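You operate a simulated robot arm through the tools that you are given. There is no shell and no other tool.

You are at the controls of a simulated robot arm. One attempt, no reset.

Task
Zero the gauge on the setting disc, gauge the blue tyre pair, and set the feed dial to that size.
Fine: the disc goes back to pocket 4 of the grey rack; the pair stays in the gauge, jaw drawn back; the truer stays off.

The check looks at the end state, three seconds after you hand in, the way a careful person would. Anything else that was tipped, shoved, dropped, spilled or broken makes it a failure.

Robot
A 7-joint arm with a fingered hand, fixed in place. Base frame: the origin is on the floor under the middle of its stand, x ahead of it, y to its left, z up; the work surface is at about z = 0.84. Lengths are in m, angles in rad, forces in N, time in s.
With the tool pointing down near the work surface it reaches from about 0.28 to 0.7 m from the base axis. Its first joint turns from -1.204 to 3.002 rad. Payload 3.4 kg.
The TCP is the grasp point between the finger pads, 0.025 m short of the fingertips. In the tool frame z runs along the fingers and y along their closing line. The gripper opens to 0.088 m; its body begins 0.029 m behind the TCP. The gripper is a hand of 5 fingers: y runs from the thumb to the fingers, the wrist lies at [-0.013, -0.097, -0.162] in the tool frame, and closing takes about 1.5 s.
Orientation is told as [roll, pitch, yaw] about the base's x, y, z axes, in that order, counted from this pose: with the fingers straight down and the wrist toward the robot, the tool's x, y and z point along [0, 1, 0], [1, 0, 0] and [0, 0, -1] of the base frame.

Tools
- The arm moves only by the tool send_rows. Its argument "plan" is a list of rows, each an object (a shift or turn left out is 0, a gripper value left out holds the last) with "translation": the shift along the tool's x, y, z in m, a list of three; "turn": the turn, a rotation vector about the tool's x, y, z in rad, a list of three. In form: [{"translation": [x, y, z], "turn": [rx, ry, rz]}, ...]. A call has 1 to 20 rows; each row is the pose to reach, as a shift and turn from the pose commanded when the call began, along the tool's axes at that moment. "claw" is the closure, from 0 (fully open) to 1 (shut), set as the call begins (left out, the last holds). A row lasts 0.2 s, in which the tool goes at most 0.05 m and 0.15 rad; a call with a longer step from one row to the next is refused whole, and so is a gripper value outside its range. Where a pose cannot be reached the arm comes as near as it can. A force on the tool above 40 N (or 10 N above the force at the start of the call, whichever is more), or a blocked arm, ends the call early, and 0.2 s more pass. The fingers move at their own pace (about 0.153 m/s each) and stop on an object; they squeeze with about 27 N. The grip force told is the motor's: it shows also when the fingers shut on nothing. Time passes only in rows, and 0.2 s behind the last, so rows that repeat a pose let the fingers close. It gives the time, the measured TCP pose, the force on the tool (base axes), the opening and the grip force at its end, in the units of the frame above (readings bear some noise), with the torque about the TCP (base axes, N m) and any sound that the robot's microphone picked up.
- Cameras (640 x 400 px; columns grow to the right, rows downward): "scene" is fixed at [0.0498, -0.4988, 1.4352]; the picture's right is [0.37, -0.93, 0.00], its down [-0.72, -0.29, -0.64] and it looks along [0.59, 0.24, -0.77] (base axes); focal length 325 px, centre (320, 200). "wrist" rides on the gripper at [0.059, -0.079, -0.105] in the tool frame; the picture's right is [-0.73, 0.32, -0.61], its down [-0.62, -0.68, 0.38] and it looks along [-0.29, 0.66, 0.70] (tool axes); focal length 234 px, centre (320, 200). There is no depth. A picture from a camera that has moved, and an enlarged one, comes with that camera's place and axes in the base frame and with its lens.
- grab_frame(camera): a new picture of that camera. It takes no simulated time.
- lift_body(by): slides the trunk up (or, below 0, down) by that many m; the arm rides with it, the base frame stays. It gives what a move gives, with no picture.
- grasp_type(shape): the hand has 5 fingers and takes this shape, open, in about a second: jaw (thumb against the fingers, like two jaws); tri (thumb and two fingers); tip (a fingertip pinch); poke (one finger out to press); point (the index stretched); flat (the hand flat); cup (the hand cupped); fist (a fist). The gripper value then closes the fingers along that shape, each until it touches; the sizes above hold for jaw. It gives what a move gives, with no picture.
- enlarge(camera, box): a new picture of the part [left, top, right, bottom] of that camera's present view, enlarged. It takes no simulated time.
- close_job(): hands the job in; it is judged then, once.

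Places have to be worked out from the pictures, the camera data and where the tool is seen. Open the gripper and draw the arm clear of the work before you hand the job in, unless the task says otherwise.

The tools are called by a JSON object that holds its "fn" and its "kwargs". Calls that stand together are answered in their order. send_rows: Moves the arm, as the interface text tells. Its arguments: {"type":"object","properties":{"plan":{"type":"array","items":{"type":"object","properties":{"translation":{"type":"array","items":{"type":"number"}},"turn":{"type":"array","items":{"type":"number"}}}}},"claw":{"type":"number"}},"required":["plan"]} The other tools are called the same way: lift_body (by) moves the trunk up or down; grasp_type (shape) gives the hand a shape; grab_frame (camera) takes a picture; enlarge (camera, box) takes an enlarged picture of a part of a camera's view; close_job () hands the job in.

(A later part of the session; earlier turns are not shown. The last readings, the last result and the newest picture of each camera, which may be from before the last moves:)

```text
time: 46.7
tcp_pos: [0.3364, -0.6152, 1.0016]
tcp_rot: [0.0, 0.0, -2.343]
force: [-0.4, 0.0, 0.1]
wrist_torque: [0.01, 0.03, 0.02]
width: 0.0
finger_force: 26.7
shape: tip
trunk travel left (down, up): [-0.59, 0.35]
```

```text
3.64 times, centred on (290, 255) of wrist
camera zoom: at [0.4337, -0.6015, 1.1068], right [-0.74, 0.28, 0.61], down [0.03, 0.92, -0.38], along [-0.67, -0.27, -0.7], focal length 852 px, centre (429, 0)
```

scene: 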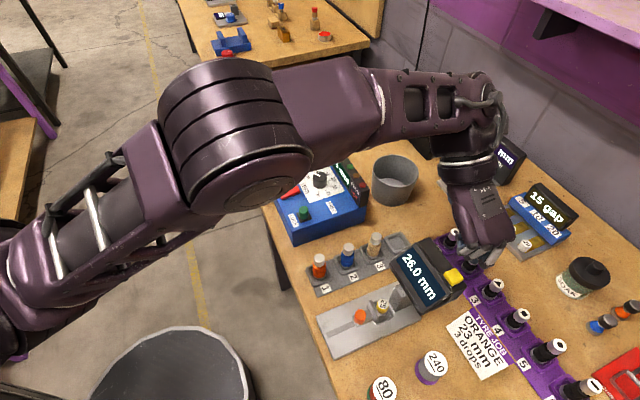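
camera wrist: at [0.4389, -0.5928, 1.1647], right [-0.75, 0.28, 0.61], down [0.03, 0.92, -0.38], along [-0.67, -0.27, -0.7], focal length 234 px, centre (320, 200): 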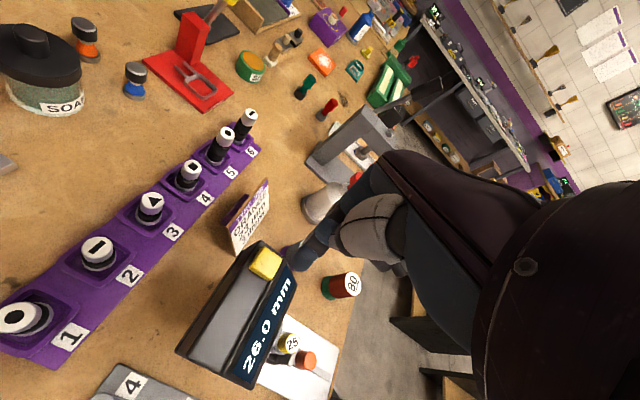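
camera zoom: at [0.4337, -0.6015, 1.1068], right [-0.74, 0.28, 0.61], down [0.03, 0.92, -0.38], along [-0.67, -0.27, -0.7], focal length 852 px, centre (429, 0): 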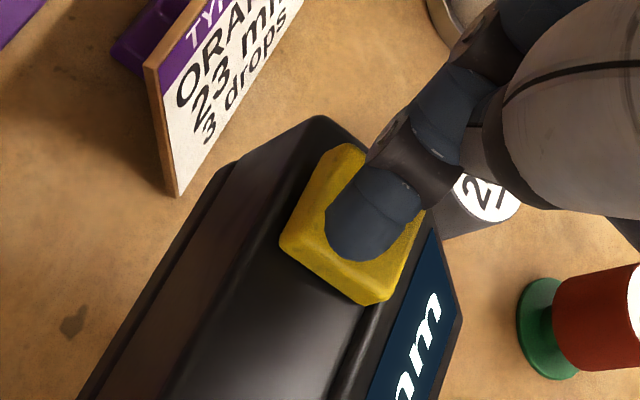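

The fingertip is centred over the button with no contact yet, so I'll keep going down in small steps.

{"fn": "send_rows", "kwargs": {"plan": [{"translation": [0.0, 0.0, 0.002]}, {"translation": [0.0, 0.0, 0.004]}, {"translation": [0.0, 0.0, 0.006]}, {"translation": [0.0, 0.0, 0.006]}]}}

{"fn": "enlarge", "kwargs": {"camera": "scene", "box": [380, 220, 500, 310]}}

{"fn": "enlarge", "kwargs": {"camera": "wrist", "box": [220, 200, 360, 310]}}

```text
time: 47.7
tcp_pos: [0.3372, -0.6149, 0.9957]
tcp_rot: [0.0, 0.002, -2.343]
force: [0.6, -0.2, 0.3]
wrist_torque: [0.0, -0.01, 0.0]
width: 0.0003
finger_force: 27.1
shape: tip
trunk travel left (down, up): [-0.59, 0.35]
```

```text
4.44 times, centred on (440, 265) of scene
camera zoom: at [0.0498, -0.4988, 1.4352], right [0.37, -0.93, 0.0], down [-0.72, -0.29, -0.64], along [0.59, 0.24, -0.77], focal length 1443 px, centre (-213, -89)
```

zoom: 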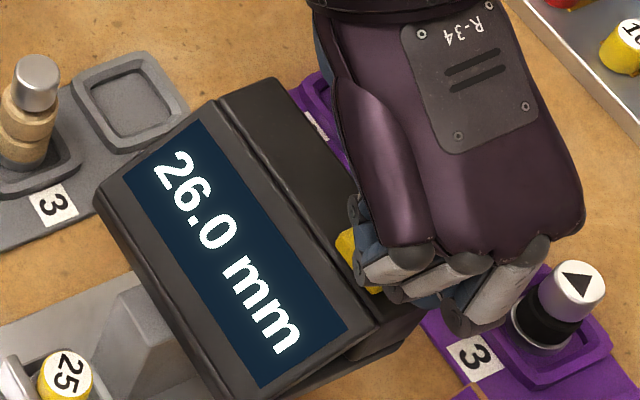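

```text
3.64 times, centred on (290, 255) of wrist
camera zoom: at [0.4336, -0.6013, 1.1005], right [-0.74, 0.28, 0.61], down [0.03, 0.92, -0.38], along [-0.67, -0.27, -0.7], focal length 852 px, centre (429, 0)
```

zoom: 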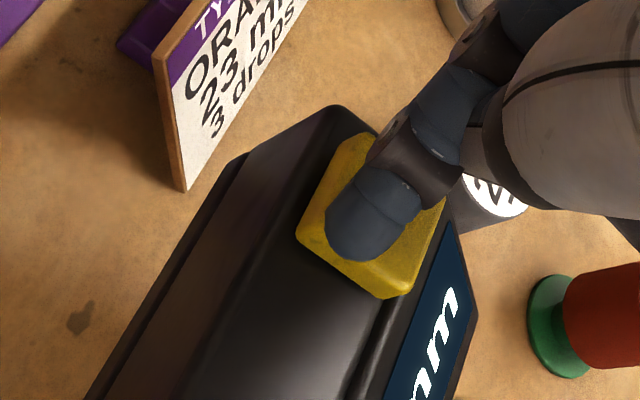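

Still no contact at 0.9957. I'll continue in 1.5 mm steps, watching the force.

{"fn": "send_rows", "kwargs": {"plan": [{"translation": [0.0, 0.0, 0.0015]}, {"translation": [0.0, 0.0, 0.003]}, {"translation": [0.0, 0.0, 0.0045]}, {"translation": [0.0, 0.0, 0.0045]}]}}

{"fn": "enlarge", "kwargs": {"camera": "scene", "box": [380, 220, 500, 310]}}

{"fn": "enlarge", "kwargs": {"camera": "wrist", "box": [220, 200, 360, 310]}}

```text
time: 48.7
tcp_pos: [0.3362, -0.6145, 0.9905]
tcp_rot: [0.0, 0.0, -2.344]
force: [-0.6, 0.3, -0.8]
wrist_torque: [-0.04, -0.01, 0.0]
width: 0.0
finger_force: 26.8
shape: tip
trunk travel left (down, up): [-0.59, 0.35]
```

```text
4.44 times, centred on (440, 265) of scene
camera zoom: at [0.0498, -0.4988, 1.4352], right [0.37, -0.93, 0.0], down [-0.72, -0.29, -0.64], along [0.59, 0.24, -0.77], focal length 1443 px, centre (-213, -89)
```

zoom: 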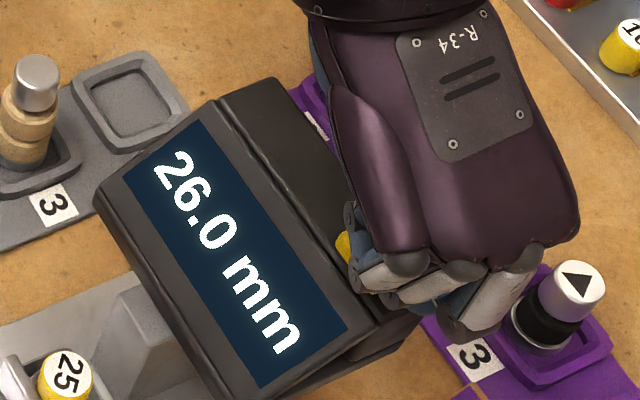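

```text
3.64 times, centred on (290, 255) of wrist
camera zoom: at [0.4331, -0.6011, 1.0968], right [-0.74, 0.28, 0.61], down [0.03, 0.92, -0.38], along [-0.67, -0.27, -0.7], focal length 852 px, centre (429, 0)
```

zoom: 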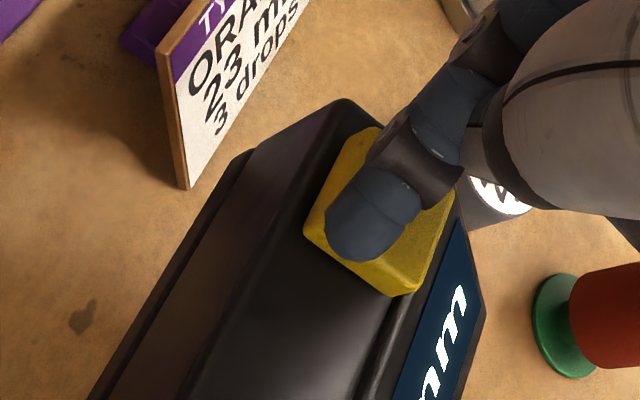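

Re-triangulating from three wrist views puts the button top at z≈0.966, with its centre about (-4.7,-4.5) mm from the TCP. I'll shift the tip toward the centre and keep pressing down.

{"fn": "send_rows", "kwargs": {"plan": [{"translation": [-0.004, 0.006, -0.002]}, {"translation": [-0.004, 0.006, -0.002]}, {"translation": [-0.004, 0.006, 0.001]}, {"translation": [-0.004, 0.006, 0.003]}, {"translation": [-0.004, 0.006, 0.004]}, {"translation": [-0.004, 0.006, 0.004]}]}}

{"fn": "enlarge", "kwargs": {"camera": "scene", "box": [380, 220, 500, 310]}}

{"fn": "enlarge", "kwargs": {"camera": "wrist", "box": [220, 200, 360, 310]}}

```text
time: 50.1
tcp_pos: [0.3309, -0.6145, 0.9872]
tcp_rot: [0.0, -0.001, -2.344]
force: [-0.7, 0.0, 2.2]
wrist_torque: [0.02, -0.04, 0.0]
width: 0.0
finger_force: 27.6
shape: tip
trunk travel left (down, up): [-0.59, 0.35]
heard: click
```

```text
4.44 times, centred on (440, 265) of scene
camera zoom: at [0.0498, -0.4988, 1.4352], right [0.37, -0.93, 0.0], down [-0.72, -0.29, -0.64], along [0.59, 0.24, -0.77], focal length 1443 px, centre (-213, -89)
```

zoom: 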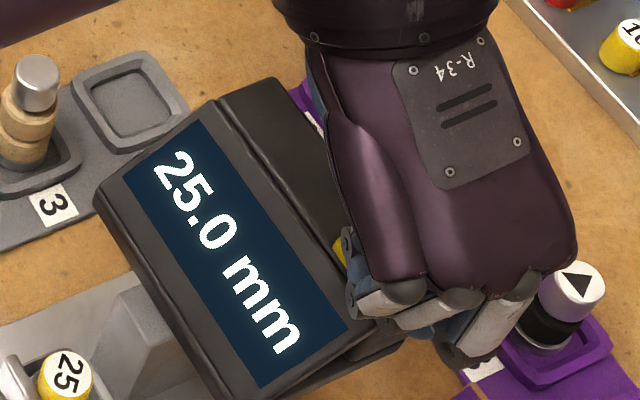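

```text
3.64 times, centred on (290, 255) of wrist
camera zoom: at [0.4264, -0.6023, 1.0927], right [-0.75, 0.28, 0.61], down [0.03, 0.92, -0.38], along [-0.67, -0.27, -0.7], focal length 852 px, centre (429, 0)
```

zoom: 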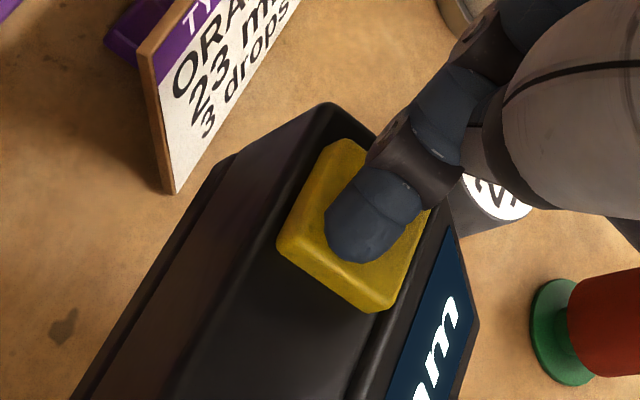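

The button clicked and the display now reads 25.0 mm, so the gauge is zeroed on the disc. I'll rise off the button and switch back to tri above the jaw knob.

{"fn": "send_rows", "kwargs": {"plan": [{"translation": [0, 0, -0.01]}, {"translation": [0, 0, -0.03]}, {"translation": [0, 0, -0.055]}, {"translation": [0, 0, -0.08]}, {"translation": [-0.025, -0.008, -0.08]}, {"translation": [-0.055, -0.018, -0.08]}, {"translation": [-0.085, -0.028, -0.08]}, {"translation": [-0.112, -0.037, -0.08]}, {"translation": [-0.1324, -0.0443, -0.08]}, {"translation": [-0.1324, -0.0443, -0.08]}]}}

{"fn": "grasp_type", "kwargs": {"shape": "tri"}}

{"fn": "send_rows", "kwargs": {"plan": [{"translation": [0, 0, 0.03]}, {"translation": [0, 0, 0.06]}, {"translation": [0, 0, 0.08]}, {"translation": [0, 0, 0.08]}], "claw": 0.45}}

{"fn": "enlarge", "kwargs": {"camera": "wrist", "box": [200, 170, 380, 300]}}

{"fn": "enlarge", "kwargs": {"camera": "scene", "box": [300, 220, 480, 360]}}

```text
time: 52.3
tcp_pos: [0.2664, -0.4943, 1.069]
tcp_rot: [-0.001, -0.001, -2.346]
force: [-0.6, -0.5, -0.1]
wrist_torque: [-0.03, -0.04, 0.0]
width: 0.0
finger_force: 26.8
shape: tip
trunk travel left (down, up): [-0.59, 0.35]
```

```text
time: 53.2
tcp_pos: [0.2665, -0.4935, 1.0682]
tcp_rot: [0.001, 0.002, -2.343]
force: [0.0, -0.4, 1.0]
wrist_torque: [-0.01, 0.0, -0.02]
width: 0.0874
finger_force: 0.1
shape: tri
trunk travel left (down, up): [-0.59, 0.35]
```

```text
time: 54.2
tcp_pos: [0.266, -0.4913, 0.9887]
tcp_rot: [0.0, 0.0, -2.343]
force: [-0.7, 0.6, -0.5]
wrist_torque: [0.0, -0.02, -0.01]
width: 0.0488
finger_force: 0.0
shape: tri
trunk travel left (down, up): [-0.59, 0.35]
```

```text
3.08 times, centred on (290, 235) of wrist
camera zoom: at [0.363, -0.4779, 1.0937], right [-0.75, 0.28, 0.61], down [0.03, 0.92, -0.38], along [-0.67, -0.27, -0.7], focal length 720 px, centre (412, 92)
```

zoom: 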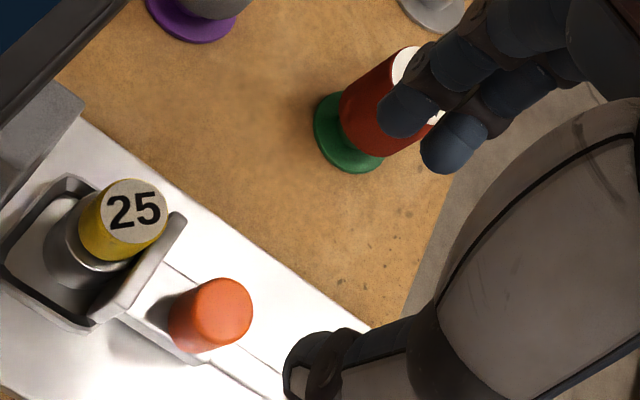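

```text
2.86 times, centred on (390, 290) of scene
camera zoom: at [0.0498, -0.4988, 1.4352], right [0.37, -0.93, 0.0], down [-0.72, -0.29, -0.64], along [0.59, 0.24, -0.77], focal length 928 px, centre (120, -57)
```

zoom: 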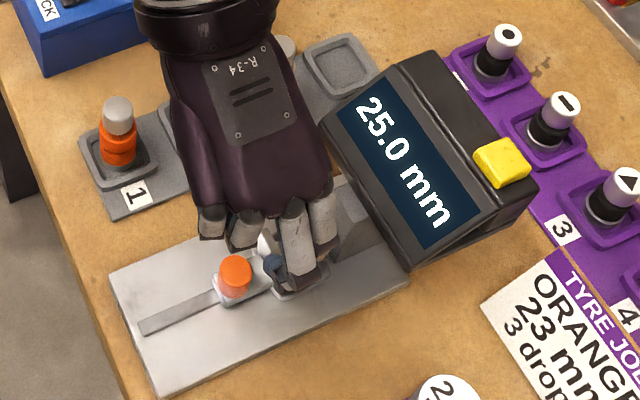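

The display holds 25.0. I'll correct -3.9 mm in x and descend onto the knob.

{"fn": "send_rows", "kwargs": {"plan": [{"translation": [-0.0039, 0.0011, 0.02]}, {"translation": [-0.0039, 0.0011, 0.045]}, {"translation": [-0.0039, 0.0011, 0.07]}, {"translation": [-0.0039, 0.0011, 0.088]}, {"translation": [-0.0039, 0.0011, 0.098]}, {"translation": [-0.0039, 0.0011, 0.098]}]}}

{"fn": "enlarge", "kwargs": {"camera": "wrist", "box": [200, 170, 380, 300]}}

```text
time: 55.6
tcp_pos: [0.2635, -0.4889, 0.8886]
tcp_rot: [0.0, -0.001, -2.343]
force: [0.8, 0.3, 0.0]
wrist_torque: [-0.03, -0.01, 0.02]
width: 0.0488
finger_force: 0.1
shape: tri
trunk travel left (down, up): [-0.59, 0.35]
```

```text
3.08 times, centred on (290, 235) of wrist
camera zoom: at [0.3601, -0.4753, 0.9954], right [-0.75, 0.28, 0.61], down [0.03, 0.92, -0.38], along [-0.67, -0.27, -0.7], focal length 720 px, centre (412, 92)
```

zoom: 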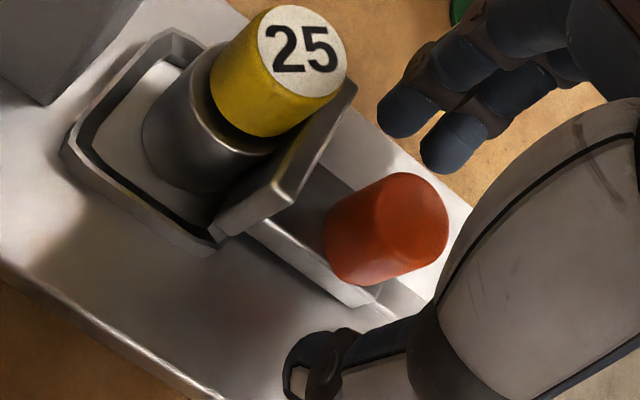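

The knob is centred. I'll close and draw the jaw back about 52 mm.

{"fn": "send_rows", "kwargs": {"plan": [{"translation": [0, 0, 0]}, {"translation": [0, 0, 0]}, {"translation": [0, 0, 0]}, {"translation": [0, 0, 0]}, {"translation": [0, 0, 0]}, {"translation": [0, 0, 0]}], "claw": 1.0}}

{"fn": "send_rows", "kwargs": {"plan": [{"translation": [-0.004, 0, 0]}, {"translation": [-0.012, 0, 0]}, {"translation": [-0.022, 0, 0]}, {"translation": [-0.032, 0, 0]}, {"translation": [-0.042, 0, 0]}, {"translation": [-0.049, 0, 0]}, {"translation": [-0.052, 0, 0]}, {"translation": [-0.052, 0, 0]}]}}

{"fn": "enlarge", "kwargs": {"camera": "wrist", "box": [150, 150, 380, 300]}}

{"fn": "enlarge", "kwargs": {"camera": "scene", "box": [300, 240, 480, 370]}}

```text
time: 57.0
tcp_pos: [0.2642, -0.4898, 0.8898]
tcp_rot: [-0.001, -0.001, -2.344]
force: [0.8, 1.6, -3.3]
wrist_torque: [0.02, -0.01, -0.01]
width: 0.0123
finger_force: 26.8
shape: tri
trunk travel left (down, up): [-0.59, 0.35]
```

```text
time: 58.8
tcp_pos: [0.2268, -0.4533, 0.8895]
tcp_rot: [-0.001, 0.0, -2.343]
force: [6.1, 5.3, 0.9]
wrist_torque: [0.05, -0.06, -0.01]
width: 0.0123
finger_force: 27.0
shape: tri
trunk travel left (down, up): [-0.59, 0.35]
```

```text
2.67 times, centred on (265, 225) of wrist
camera zoom: at [0.323, -0.4388, 0.9949], right [-0.74, 0.28, 0.61], down [0.03, 0.92, -0.38], along [-0.67, -0.27, -0.7], focal length 624 px, centre (467, 133)
```

zoom: 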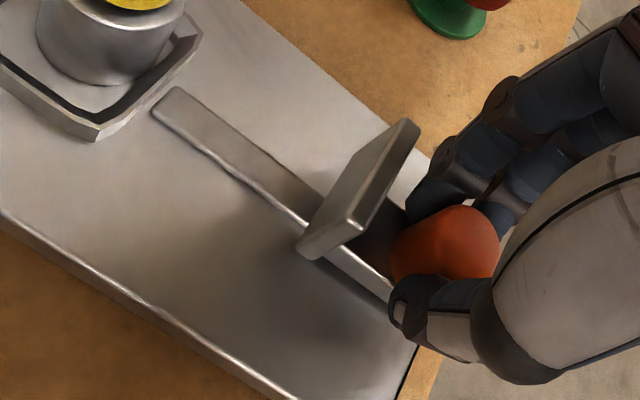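

```text
3.08 times, centred on (390, 305) of scene
camera zoom: at [0.0498, -0.4988, 1.4352], right [0.37, -0.93, 0.0], down [-0.72, -0.29, -0.64], along [0.59, 0.24, -0.77], focal length 999 px, centre (105, -123)
```

zoom: 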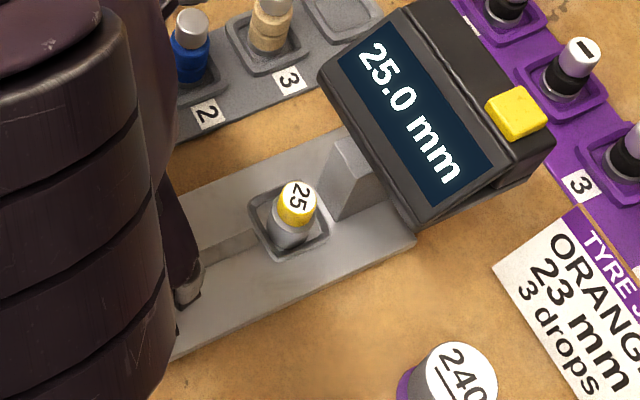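

The jaw is back and the disc stayed in the seat. I'll open, rise and go back over the disc.

{"fn": "send_rows", "kwargs": {"plan": [{"translation": [0, 0, 0]}, {"translation": [0, 0, 0]}, {"translation": [0, 0, 0]}, {"translation": [0, 0, 0]}], "claw": 0.45}}

{"fn": "send_rows", "kwargs": {"plan": [{"translation": [0, 0, -0.02]}, {"translation": [0, 0, -0.05]}, {"translation": [0, 0, -0.08]}, {"translation": [0.03, 0, -0.08]}, {"translation": [0.06, 0, -0.08]}, {"translation": [0.085, 0, -0.08]}, {"translation": [0.095, 0, -0.08]}, {"translation": [0.095, 0, -0.08]}]}}

{"fn": "enlarge", "kwargs": {"camera": "wrist", "box": [200, 170, 380, 300]}}

{"fn": "enlarge", "kwargs": {"camera": "scene", "box": [300, 240, 480, 370]}}

```text
time: 59.8
tcp_pos: [0.2255, -0.4542, 0.8896]
tcp_rot: [-0.001, 0.0, -2.344]
force: [0.4, -0.6, 0.0]
wrist_torque: [-0.01, 0.02, 0.01]
width: 0.0479
finger_force: 0.1
shape: tri
trunk travel left (down, up): [-0.59, 0.35]
```

```text
time: 61.6
tcp_pos: [0.2928, -0.5198, 0.9671]
tcp_rot: [0.001, 0.0, -2.344]
force: [-0.1, -0.1, -1.1]
wrist_torque: [0.02, 0.03, -0.02]
width: 0.048
finger_force: 0.1
shape: tri
trunk travel left (down, up): [-0.59, 0.35]
```

```text
3.08 times, centred on (290, 235) of wrist
camera zoom: at [0.3886, -0.5057, 1.0735], right [-0.74, 0.28, 0.61], down [0.03, 0.92, -0.38], along [-0.67, -0.27, -0.7], focal length 720 px, centre (412, 92)
```

zoom: 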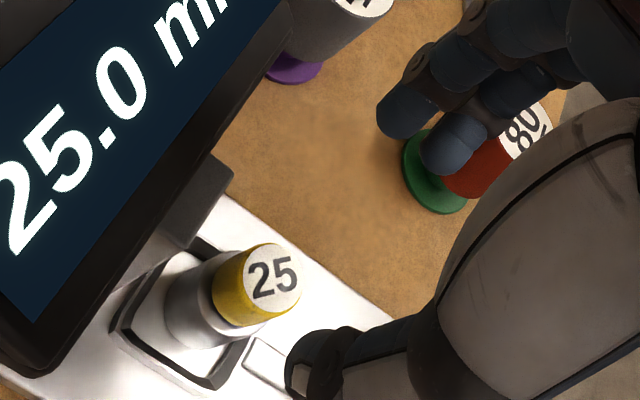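

```text
3.08 times, centred on (390, 305) of scene
camera zoom: at [0.0498, -0.4988, 1.4352], right [0.37, -0.93, 0.0], down [-0.72, -0.29, -0.64], along [0.59, 0.24, -0.77], focal length 999 px, centre (105, -123)
```

zoom: 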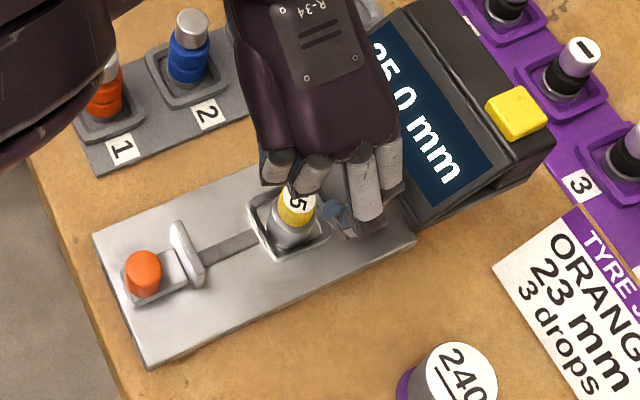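

The disc is offset by only about (-1.1, +0.4) mm. I'll descend to z≈0.894 and grip it.

{"fn": "send_rows", "kwargs": {"plan": [{"translation": [-0.0011, 0.0004, 0.02]}, {"translation": [-0.0011, 0.0004, 0.04]}, {"translation": [-0.0011, 0.0004, 0.06]}, {"translation": [-0.0011, 0.0004, 0.071]}, {"translation": [-0.0011, 0.0004, 0.0745]}, {"translation": [-0.0011, 0.0004, 0.0745]}]}}

{"fn": "enlarge", "kwargs": {"camera": "wrist", "box": [200, 170, 380, 300]}}

{"fn": "send_rows", "kwargs": {"plan": [{"translation": [0, 0, 0]}, {"translation": [0, 0, 0]}, {"translation": [0, 0, 0]}, {"translation": [0, 0, 0]}, {"translation": [0, 0, 0]}, {"translation": [0, 0, 0]}], "claw": 1.0}}

{"fn": "enlarge", "kwargs": {"camera": "wrist", "box": [200, 170, 380, 300]}}

```text
time: 63.0
tcp_pos: [0.2922, -0.5218, 0.8956]
tcp_rot: [-0.002, 0.0, -2.346]
force: [0.3, 0.4, 0.3]
wrist_torque: [0.0, -0.03, 0.0]
width: 0.048
finger_force: 0.0
shape: tri
trunk travel left (down, up): [-0.59, 0.35]
```

```text
3.08 times, centred on (290, 235) of wrist
camera zoom: at [0.3886, -0.5076, 1.0004], right [-0.74, 0.28, 0.61], down [0.03, 0.92, -0.38], along [-0.67, -0.27, -0.7], focal length 720 px, centre (412, 92)
```

zoom: 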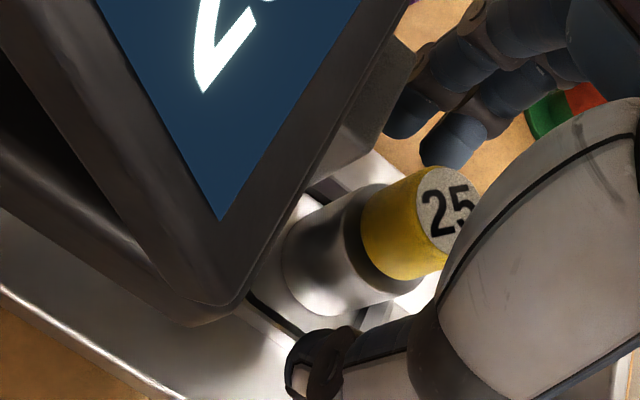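

```text
time: 64.4
tcp_pos: [0.2927, -0.5204, 0.8952]
tcp_rot: [0.0, 0.0, -2.344]
force: [1.9, 0.7, 0.8]
wrist_torque: [0.07, -0.05, 0.0]
width: 0.0166
finger_force: 27.2
shape: tri
trunk travel left (down, up): [-0.59, 0.35]
```

```text
3.08 times, centred on (290, 235) of wrist
camera zoom: at [0.3889, -0.5072, 1.0006], right [-0.74, 0.28, 0.61], down [0.03, 0.92, -0.38], along [-0.67, -0.27, -0.7], focal length 720 px, centre (412, 92)
```

zoom: 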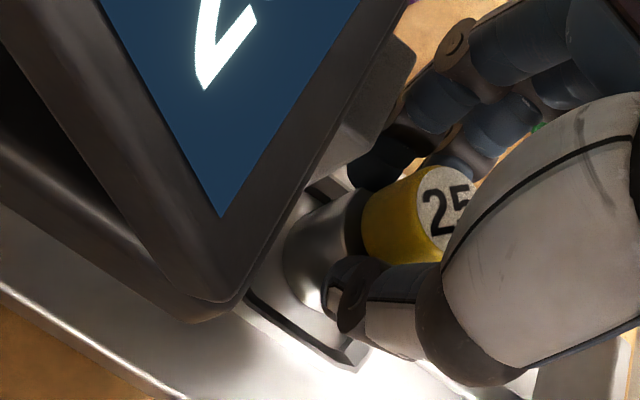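

Gripped. I'll lift straight up, then traverse back to above pocket 4 while turning back to yaw -1.57.

{"fn": "send_rows", "kwargs": {"plan": [{"translation": [0, 0, -0.01]}, {"translation": [0, 0, -0.03]}, {"translation": [0, 0, -0.06]}, {"translation": [0, 0, -0.095]}, {"translation": [0, 0, -0.13]}, {"translation": [0, 0, -0.165]}, {"translation": [0, 0, -0.175]}, {"translation": [0.015, -0.016, -0.175], "turn": [0, 0, -0.11]}, {"translation": [0.032, -0.034, -0.175], "turn": [0, 0, -0.22]}, {"translation": [0.049, -0.052, -0.175], "turn": [0, 0, -0.33]}, {"translation": [0.066, -0.07, -0.175], "turn": [0, 0, -0.44]}, {"translation": [0.083, -0.088, -0.175], "turn": [0, 0, -0.55]}, {"translation": [0.098, -0.103, -0.175], "turn": [0, 0, -0.66]}, {"translation": [0.1113, -0.1172, -0.175], "turn": [0, 0, -0.774]}, {"translation": [0.1113, -0.1172, -0.175], "turn": [0, 0, -0.774]}]}}

{"fn": "grab_frame", "kwargs": {"camera": "wrist"}}

{"fn": "grab_frame", "kwargs": {"camera": "scene"}}

```text
time: 67.6
tcp_pos: [0.455, -0.5132, 1.0689]
tcp_rot: [0.001, 0.001, -1.568]
force: [0.2, -0.4, -1.5]
wrist_torque: [0.04, -0.02, 0.02]
width: 0.0138
finger_force: 26.8
shape: tri
trunk travel left (down, up): [-0.59, 0.35]
```

```text
taken
camera wrist: at [0.513, -0.4365, 1.1745], right [-0.73, -0.32, 0.61], down [-0.62, 0.68, -0.38], along [-0.29, -0.66, -0.7], focal length 234 px, centre (320, 200)
```

wrist: 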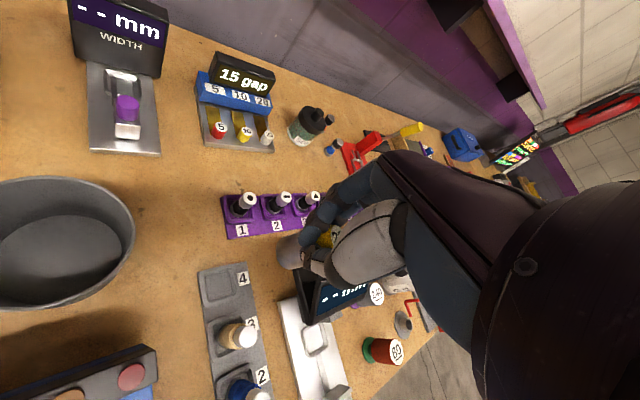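

```text
taken
```

scene: 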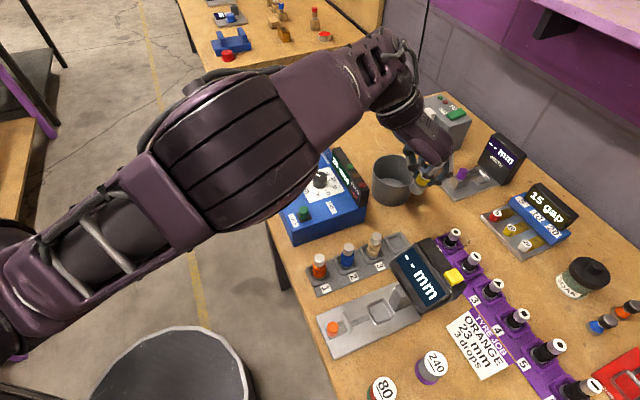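

The grip width changed slightly (0.0166→0.0138), so I'll check whether the disc tilted or shifted in the fingers.

{"fn": "enlarge", "kwargs": {"camera": "wrist", "box": [250, 190, 390, 300]}}

{"fn": "enlarge", "kwargs": {"camera": "scene", "box": [380, 130, 480, 220]}}

```text
3.64 times, centred on (320, 245) of wrist
camera zoom: at [0.513, -0.4365, 1.1745], right [-0.73, -0.32, 0.61], down [-0.62, 0.68, -0.38], along [-0.29, -0.66, -0.7], focal length 852 px, centre (320, 36)
```

zoom: 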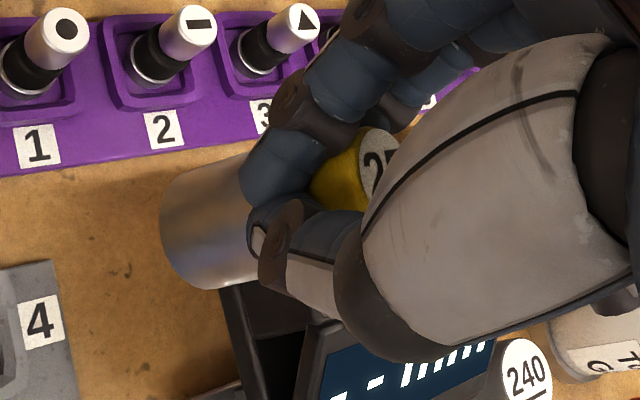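

```text
4.44 times, centred on (430, 175) of scene
camera zoom: at [0.0498, -0.4988, 1.4352], right [0.37, -0.93, 0.0], down [-0.72, -0.29, -0.64], along [0.59, 0.24, -0.77], focal length 1443 px, centre (-169, 311)
```

zoom: 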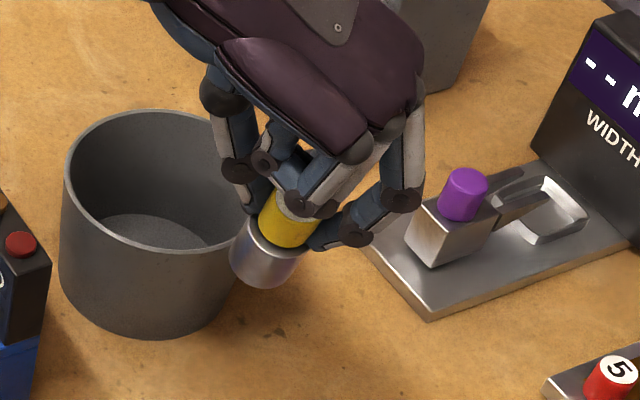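

The disc is tilted by a few degrees about the pinch axis but still well held. I'll check pocket 4 relative to the tool before lowering.

{"fn": "enlarge", "kwargs": {"camera": "wrist", "box": [180, 240, 320, 320]}}

```text
4.57 times, centred on (250, 280) of wrist
camera zoom: at [0.513, -0.4365, 1.1745], right [-0.73, -0.32, 0.61], down [-0.62, 0.68, -0.38], along [-0.29, -0.66, -0.7], focal length 1070 px, centre (640, -166)
```

zoom: 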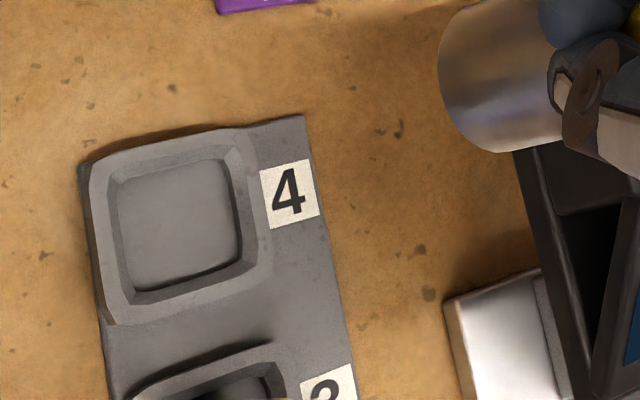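

The pocket is within about 1.5 mm of the TCP. I'll apply a small correction for the tilt and lower to about 10 mm above the floor.

{"fn": "send_rows", "kwargs": {"plan": [{"translation": [-0.003, 0.002, 0.03]}, {"translation": [-0.003, 0.002, 0.065]}, {"translation": [-0.003, 0.002, 0.1]}, {"translation": [-0.003, 0.002, 0.13]}, {"translation": [-0.003, 0.002, 0.152]}, {"translation": [-0.003, 0.002, 0.167]}, {"translation": [-0.003, 0.002, 0.167]}]}}

{"fn": "enlarge", "kwargs": {"camera": "wrist", "box": [230, 190, 370, 300]}}

{"fn": "enlarge", "kwargs": {"camera": "scene", "box": [350, 200, 450, 270]}}

```text
time: 69.2
tcp_pos: [0.4514, -0.5175, 0.9027]
tcp_rot: [-0.001, 0.001, -1.572]
force: [-0.2, 0.9, -0.3]
wrist_torque: [0.02, -0.06, -0.02]
width: 0.014
finger_force: 27.0
shape: tri
trunk travel left (down, up): [-0.59, 0.35]
```

```text
3.64 times, centred on (300, 245) of wrist
camera zoom: at [0.5091, -0.4386, 1.0072], right [-0.73, -0.32, 0.61], down [-0.62, 0.68, -0.38], along [-0.29, -0.66, -0.7], focal length 852 px, centre (393, 36)
```

zoom: 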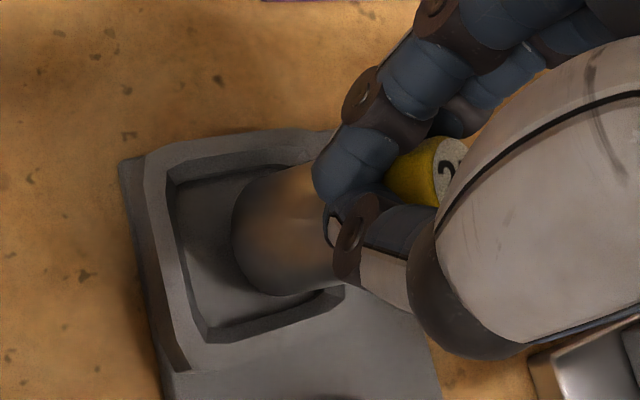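

```text
5.71 times, centred on (400, 235) of scene
camera zoom: at [0.0498, -0.4988, 1.4352], right [0.37, -0.93, 0.0], down [-0.72, -0.29, -0.64], along [0.59, 0.24, -0.77], focal length 1856 px, centre (-137, 0)
```

zoom: 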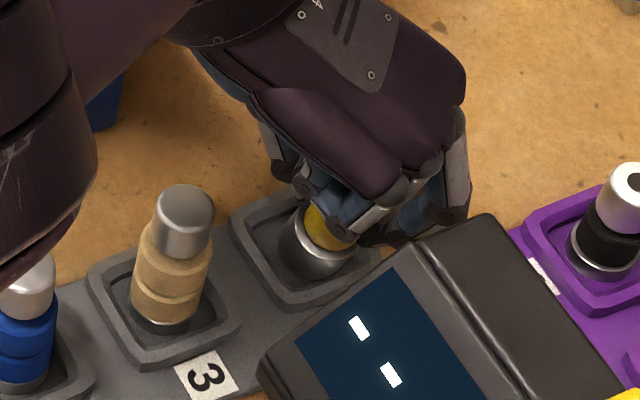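

The disc base lines up with the pocket to within about 1 mm. I'll lower until contact in small steps.

{"fn": "send_rows", "kwargs": {"plan": [{"translation": [0, 0, 0.004]}, {"translation": [0, 0, 0.008]}, {"translation": [0, 0, 0.011]}, {"translation": [0, 0, 0.011]}]}}

{"fn": "enlarge", "kwargs": {"camera": "wrist", "box": [230, 190, 370, 300]}}

{"fn": "send_rows", "kwargs": {"plan": [{"translation": [0, 0, 0.001]}, {"translation": [0, 0, 0.002]}, {"translation": [0, 0, 0.002]}]}}

{"fn": "enlarge", "kwargs": {"camera": "wrist", "box": [230, 190, 370, 300]}}

```text
time: 70.2
tcp_pos: [0.4521, -0.5125, 0.8961]
tcp_rot: [0.005, -0.006, -1.569]
force: [10.4, -0.4, 31.7]
wrist_torque: [-0.26, -0.13, 0.1]
width: 0.0172
finger_force: 26.7
shape: tri
trunk travel left (down, up): [-0.59, 0.35]
```

```text
3.64 times, centred on (300, 245) of wrist
camera zoom: at [0.5089, -0.4344, 1.0016], right [-0.73, -0.32, 0.6], down [-0.62, 0.68, -0.39], along [-0.28, -0.66, -0.69], focal length 852 px, centre (393, 36)
```

zoom: 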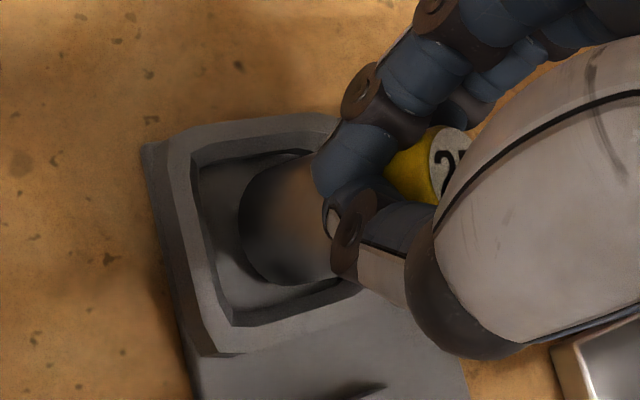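

```text
time: 70.9
tcp_pos: [0.4531, -0.5138, 0.8947]
tcp_rot: [0.013, -0.005, -1.565]
force: [5.8, 4.6, 20.4]
wrist_torque: [0.0, 0.03, 0.08]
width: 0.0171
finger_force: 27.4
shape: tri
trunk travel left (down, up): [-0.59, 0.35]
stopped in row 3: the force on the tool passed its limit at 43 N (the readings are from after the stop); the commanded pose is now the measured one
```

```text
3.64 times, centred on (300, 245) of wrist
camera zoom: at [0.5105, -0.4355, 1.0011], right [-0.73, -0.32, 0.6], down [-0.62, 0.68, -0.4], along [-0.28, -0.66, -0.7], focal length 852 px, centre (393, 36)
```

zoom: 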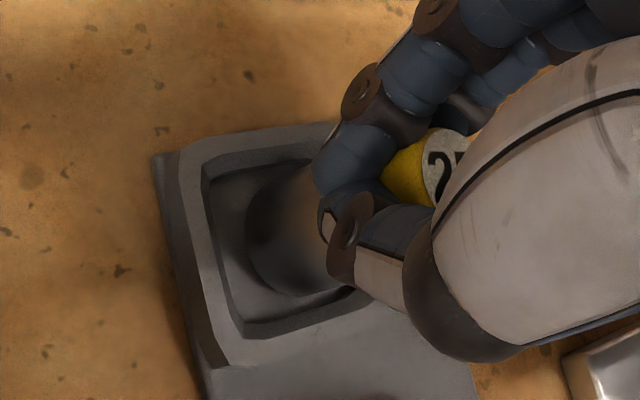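

I chained a step too far and the disc is pressing on the pocket. I'll raise about 4 mm to relieve the force, then look from both cameras.

{"fn": "send_rows", "kwargs": {"plan": [{"translation": [0, 0, -0.002]}, {"translation": [0, 0, -0.004]}, {"translation": [0, 0, -0.004]}]}}

{"fn": "enlarge", "kwargs": {"camera": "wrist", "box": [230, 190, 370, 300]}}

{"fn": "enlarge", "kwargs": {"camera": "scene", "box": [370, 210, 440, 265]}}

```text
time: 71.7
tcp_pos: [0.4526, -0.5135, 0.896]
tcp_rot: [0.007, -0.004, -1.569]
force: [6.4, 4.1, 13.0]
wrist_torque: [0.11, -0.13, 0.04]
width: 0.0166
finger_force: 26.9
shape: tri
trunk travel left (down, up): [-0.59, 0.35]
```

```text
3.64 times, centred on (300, 245) of wrist
camera zoom: at [0.5095, -0.4361, 1.002], right [-0.73, -0.32, 0.6], down [-0.62, 0.68, -0.39], along [-0.28, -0.66, -0.7], focal length 852 px, centre (393, 36)
```

zoom: 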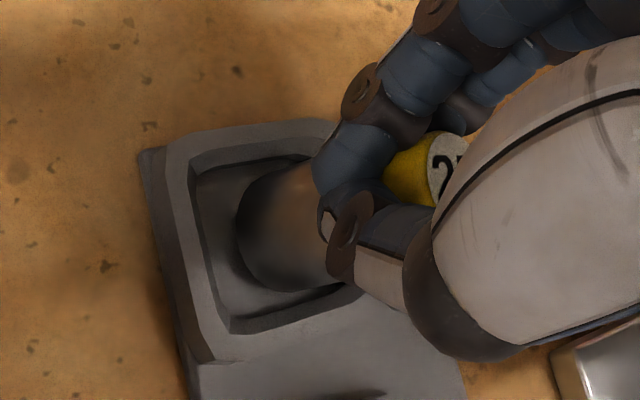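

```text
7.27 times, centred on (405, 238) of scene
camera zoom: at [0.0498, -0.4988, 1.4352], right [0.37, -0.93, 0.0], down [-0.72, -0.29, -0.64], along [0.59, 0.24, -0.77], focal length 2362 px, centre (-298, -73)
```

zoom: 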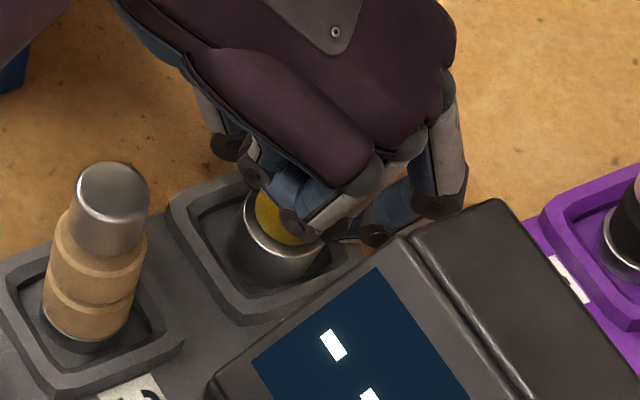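

The disc is inside the pocket outline, but there is still some load. I'll raise a little more until the force fades.

{"fn": "send_rows", "kwargs": {"plan": [{"translation": [0, 0, -0.002]}, {"translation": [0, 0, -0.004]}, {"translation": [0, 0, -0.004]}]}}

{"fn": "enlarge", "kwargs": {"camera": "wrist", "box": [230, 190, 370, 300]}}

{"fn": "enlarge", "kwargs": {"camera": "scene", "box": [370, 210, 440, 265]}}

```text
time: 72.5
tcp_pos: [0.4518, -0.516, 0.8988]
tcp_rot: [0.002, 0.0, -1.569]
force: [-0.4, 1.5, -0.8]
wrist_torque: [0.06, -0.04, 0.01]
width: 0.0161
finger_force: 27.2
shape: tri
trunk travel left (down, up): [-0.59, 0.35]
```

```text
3.64 times, centred on (300, 245) of wrist
camera zoom: at [0.5089, -0.4386, 1.0043], right [-0.73, -0.32, 0.6], down [-0.62, 0.68, -0.39], along [-0.29, -0.66, -0.7], focal length 852 px, centre (393, 36)
```

zoom: 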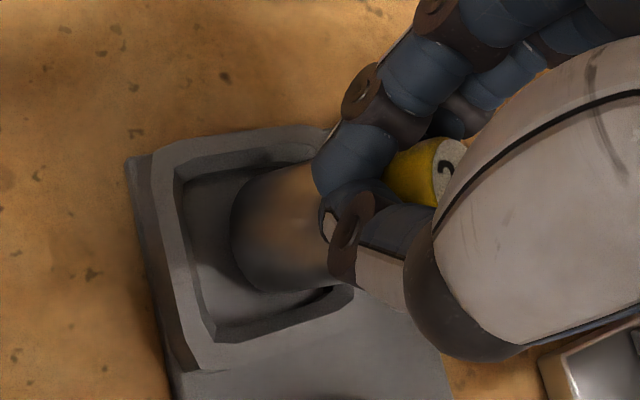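

```text
7.27 times, centred on (405, 238) of scene
camera zoom: at [0.0498, -0.4988, 1.4352], right [0.37, -0.93, 0.0], down [-0.72, -0.29, -0.64], along [0.59, 0.24, -0.77], focal length 2362 px, centre (-298, -73)
```

zoom: 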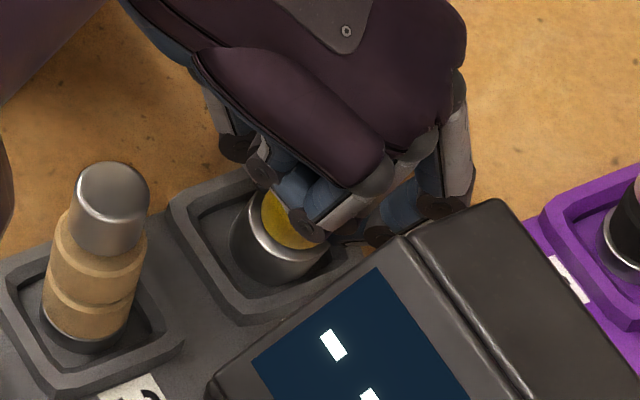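

The load is gone at z≈0.899 and the disc base is within 1.6 mm of the pocket centre. I'll nudge to centre, lower 1.5 mm, then open slightly so it can settle upright between the fingers.

{"fn": "send_rows", "kwargs": {"plan": [{"translation": [0.001, 0.001, 0.0005]}, {"translation": [0.001, 0.001, 0.0015]}, {"translation": [0.001, 0.001, 0.0015]}]}}

{"fn": "send_rows", "kwargs": {"plan": [{"translation": [0, 0, 0]}, {"translation": [0, 0, 0]}, {"translation": [0, 0, 0]}], "claw": 0.7}}

{"fn": "enlarge", "kwargs": {"camera": "wrist", "box": [230, 190, 370, 300]}}

{"fn": "enlarge", "kwargs": {"camera": "scene", "box": [370, 210, 440, 265]}}

```text
time: 73.3
tcp_pos: [0.453, -0.517, 0.8992]
tcp_rot: [0.005, -0.002, -1.567]
force: [0.2, -0.5, -1.3]
wrist_torque: [0.0, -0.02, 0.0]
width: 0.016
finger_force: 26.9
shape: tri
trunk travel left (down, up): [-0.59, 0.35]
```

```text
time: 74.1
tcp_pos: [0.4525, -0.5173, 0.8978]
tcp_rot: [0.007, 0.0, -1.57]
force: [-0.3, 0.6, -0.1]
wrist_torque: [-0.01, 0.0, 0.0]
width: 0.026
finger_force: 0.1
shape: tri
trunk travel left (down, up): [-0.59, 0.35]
```

```text
3.64 times, centred on (300, 245) of wrist
camera zoom: at [0.5105, -0.439, 1.0038], right [-0.73, -0.32, 0.6], down [-0.62, 0.68, -0.39], along [-0.28, -0.66, -0.7], focal length 852 px, centre (393, 36)
```

zoom: 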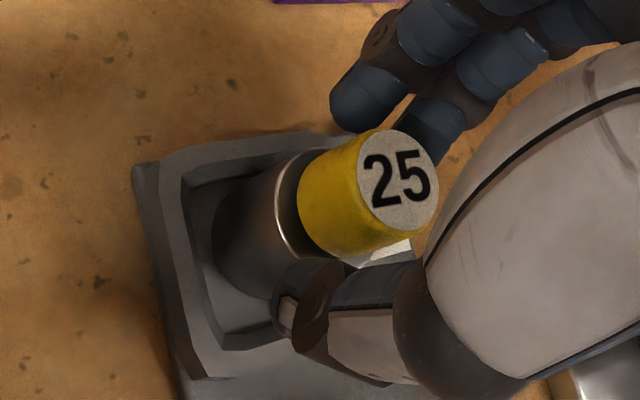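

```text
7.27 times, centred on (405, 238) of scene
camera zoom: at [0.0498, -0.4988, 1.4352], right [0.37, -0.93, 0.0], down [-0.72, -0.29, -0.64], along [0.59, 0.24, -0.77], focal length 2362 px, centre (-298, -73)
```

zoom: 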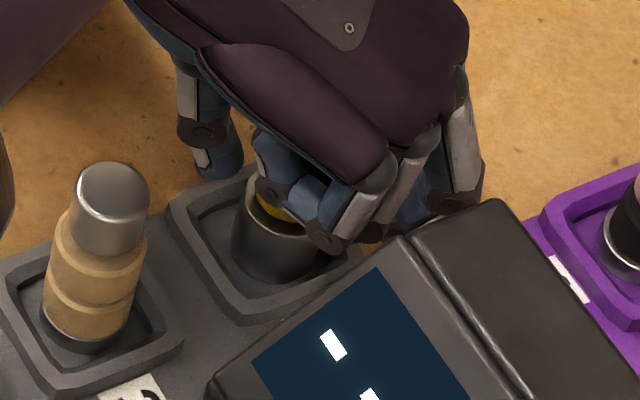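

The disc has dropped upright into pocket 4. I'll open wider and lift straight up.

{"fn": "send_rows", "kwargs": {"plan": [{"translation": [0, 0, 0]}, {"translation": [0, 0, 0]}, {"translation": [0, 0, 0]}], "claw": 0.35}}

{"fn": "send_rows", "kwargs": {"plan": [{"translation": [0, 0, -0.02]}, {"translation": [0, 0, -0.05]}, {"translation": [0, 0, -0.085]}, {"translation": [0, 0, -0.12]}, {"translation": [0, 0, -0.15]}, {"translation": [0, 0, -0.17]}, {"translation": [0, 0, -0.17]}]}}

{"fn": "grab_frame", "kwargs": {"camera": "wrist"}}

{"fn": "enlarge", "kwargs": {"camera": "scene", "box": [300, 210, 460, 350]}}

```text
time: 74.9
tcp_pos: [0.4537, -0.5177, 0.8982]
tcp_rot: [0.004, -0.004, -1.57]
force: [0.3, 0.1, 0.3]
wrist_torque: [0.01, 0.01, 0.02]
width: 0.0567
finger_force: 0.1
shape: tri
trunk travel left (down, up): [-0.59, 0.35]
```

```text
time: 76.5
tcp_pos: [0.4525, -0.517, 1.0681]
tcp_rot: [0.007, -0.001, -1.568]
force: [0.4, -0.5, 0.1]
wrist_torque: [0.01, -0.04, 0.01]
width: 0.0571
finger_force: 0.1
shape: tri
trunk travel left (down, up): [-0.59, 0.35]
```

```text
taken
camera wrist: at [0.5096, -0.44, 1.1739], right [-0.73, -0.32, 0.6], down [-0.62, 0.68, -0.39], along [-0.28, -0.66, -0.7], focal length 234 px, centre (320, 200)
```

wrist: 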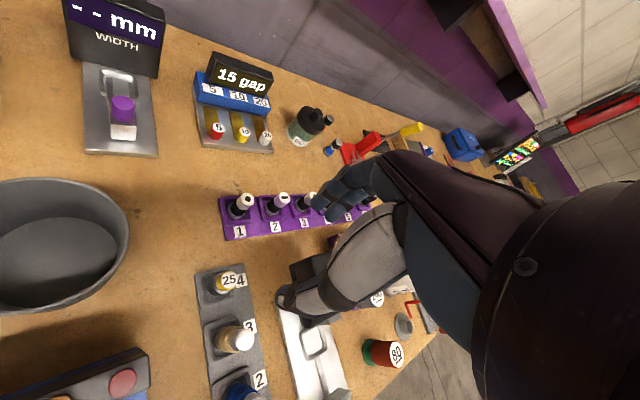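

```text
2.86 times, centred on (380, 280) of scene
camera zoom: at [0.0498, -0.4988, 1.4352], right [0.37, -0.93, 0.0], down [-0.72, -0.29, -0.64], along [0.59, 0.24, -0.77], focal length 928 px, centre (149, -29)
```

zoom: 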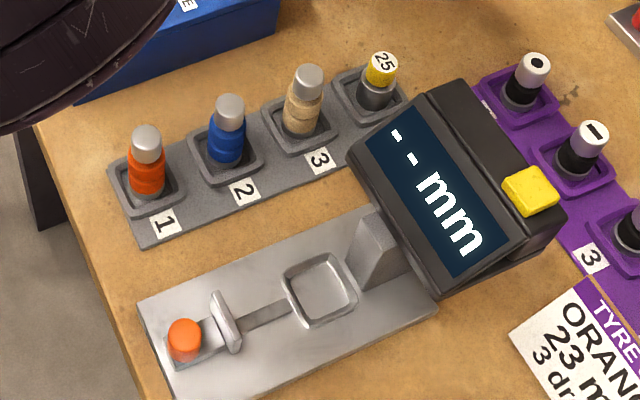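

Disc 25 is back upright in pocket 4 and the jaw is drawn back. Next is the blue pair at about (0.367,-0.433): I'll move above it with yaw≈-1.67, which gives the best clearance from its neighbours, and correct the small tool tilt.

{"fn": "send_rows", "kwargs": {"plan": [{"translation": [-0.021, -0.0215, 0.0], "turn": [-0.002, 0, 0.025]}, {"translation": [-0.042, -0.043, 0.0], "turn": [-0.004, 0, 0.05]}, {"translation": [-0.063, -0.0645, 0.02], "turn": [-0.006, 0, 0.075]}, {"translation": [-0.0836, -0.0862, 0.04], "turn": [-0.007, 0, 0.1]}, {"translation": [-0.0836, -0.0862, 0.065], "turn": [-0.007, 0, 0.1]}, {"translation": [-0.0836, -0.0862, 0.065], "turn": [-0.007, 0, 0.1]}]}}

{"fn": "grab_frame", "kwargs": {"camera": "wrist"}}

{"fn": "grab_frame", "kwargs": {"camera": "scene"}}

```text
time: 77.9
tcp_pos: [0.3687, -0.4303, 1.0013]
tcp_rot: [0.006, -0.007, -1.67]
force: [-1.4, 0.4, -0.9]
wrist_torque: [0.0, 0.0, 0.0]
width: 0.0569
finger_force: 0.0
shape: tri
trunk travel left (down, up): [-0.59, 0.35]
```

```text
taken
camera wrist: at [0.4341, -0.3579, 1.1075], right [-0.76, -0.24, 0.6], down [-0.55, 0.74, -0.39], along [-0.35, -0.63, -0.69], focal length 234 px, centre (320, 200)
```

wrist: 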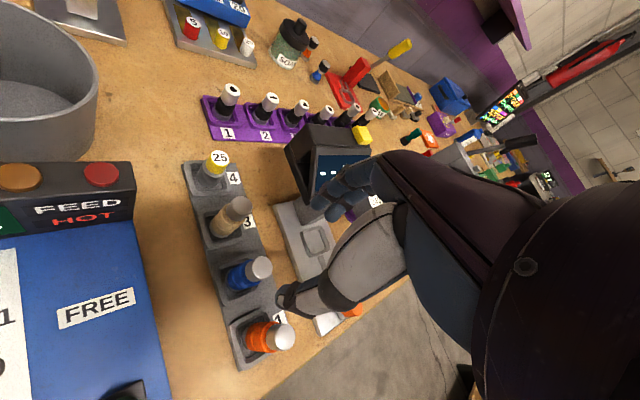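

```text
taken
```

scene: 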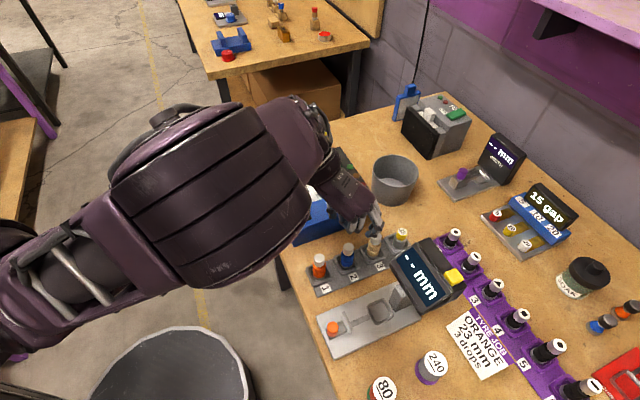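

I'll take out the remaining tilt, drop to z≈0.965 (fingertips at 0.94, above the caps) and measure the blue cap.

{"fn": "send_rows", "kwargs": {"plan": [{"translation": [0, 0, 0.015], "turn": [-0.0067, -0.0064, 0]}, {"translation": [0, 0, 0.035], "turn": [-0.0067, -0.0064, 0]}, {"translation": [0, 0, 0.035], "turn": [-0.0067, -0.0064, 0]}]}}

{"fn": "enlarge", "kwargs": {"camera": "wrist", "box": [210, 200, 350, 320]}}

{"fn": "enlarge", "kwargs": {"camera": "scene", "box": [300, 190, 420, 300]}}

```text
time: 78.7
tcp_pos: [0.3689, -0.4307, 0.9674]
tcp_rot: [0.001, -0.015, -1.669]
force: [0.8, 0.0, -1.0]
wrist_torque: [-0.01, 0.0, -0.03]
width: 0.0568
finger_force: 0.1
shape: tri
trunk travel left (down, up): [-0.59, 0.35]
```

```text
3.33 times, centred on (280, 260) of wrist
camera zoom: at [0.4355, -0.3573, 1.0712], right [-0.75, -0.24, 0.61], down [-0.55, 0.73, -0.39], along [-0.35, -0.64, -0.69], focal length 781 px, centre (453, 0)
```

zoom: 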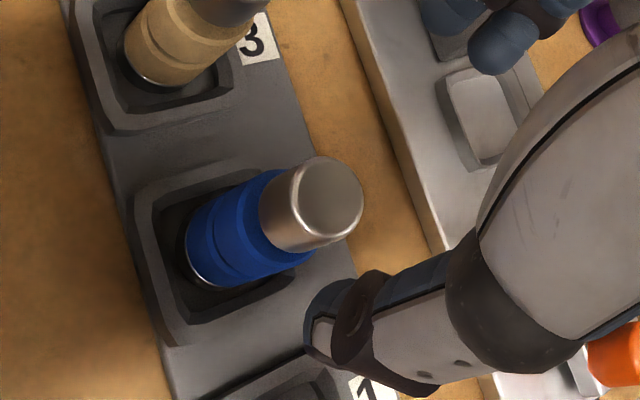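

```text
3.64 times, centred on (360, 245) of scene
camera zoom: at [0.0498, -0.4988, 1.4352], right [0.37, -0.93, 0.0], down [-0.72, -0.29, -0.64], along [0.59, 0.24, -0.77], focal length 1181 px, centre (174, 36)
```

zoom: 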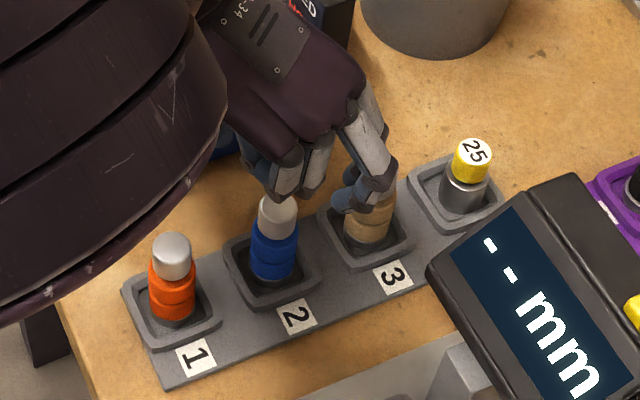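

I had the roll/pitch convention reversed: pitch corresponds to a turn about tool x. I'll correct it now with +0.015 about tool x and re-measure.

{"fn": "send_rows", "kwargs": {"plan": [{"translation": [0, 0, 0], "turn": [0.008, -0.001, 0]}, {"translation": [0, 0, 0], "turn": [0.015, -0.001, 0]}, {"translation": [0, 0, 0], "turn": [0.015, -0.001, 0]}]}}

{"fn": "enlarge", "kwargs": {"camera": "wrist", "box": [210, 200, 350, 320]}}

```text
time: 79.5
tcp_pos: [0.3703, -0.4309, 0.9677]
tcp_rot: [0.001, 0.001, -1.668]
force: [-0.3, -0.6, 0.1]
wrist_torque: [-0.05, 0.02, 0.0]
width: 0.0569
finger_force: 0.0
shape: tri
trunk travel left (down, up): [-0.59, 0.35]
```

```text
3.33 times, centred on (280, 260) of wrist
camera zoom: at [0.4357, -0.3593, 1.0727], right [-0.75, -0.25, 0.61], down [-0.55, 0.74, -0.38], along [-0.35, -0.62, -0.7], focal length 781 px, centre (453, 0)
```

zoom: 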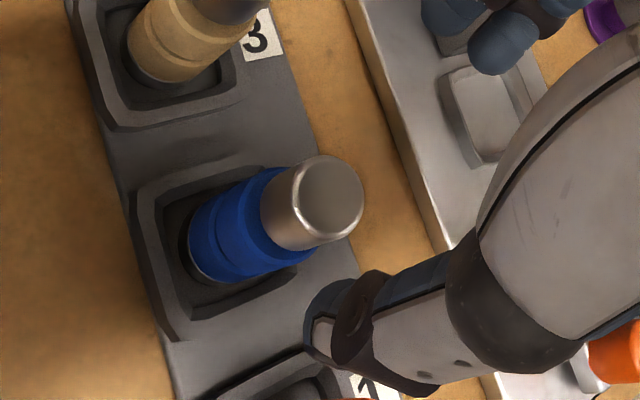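

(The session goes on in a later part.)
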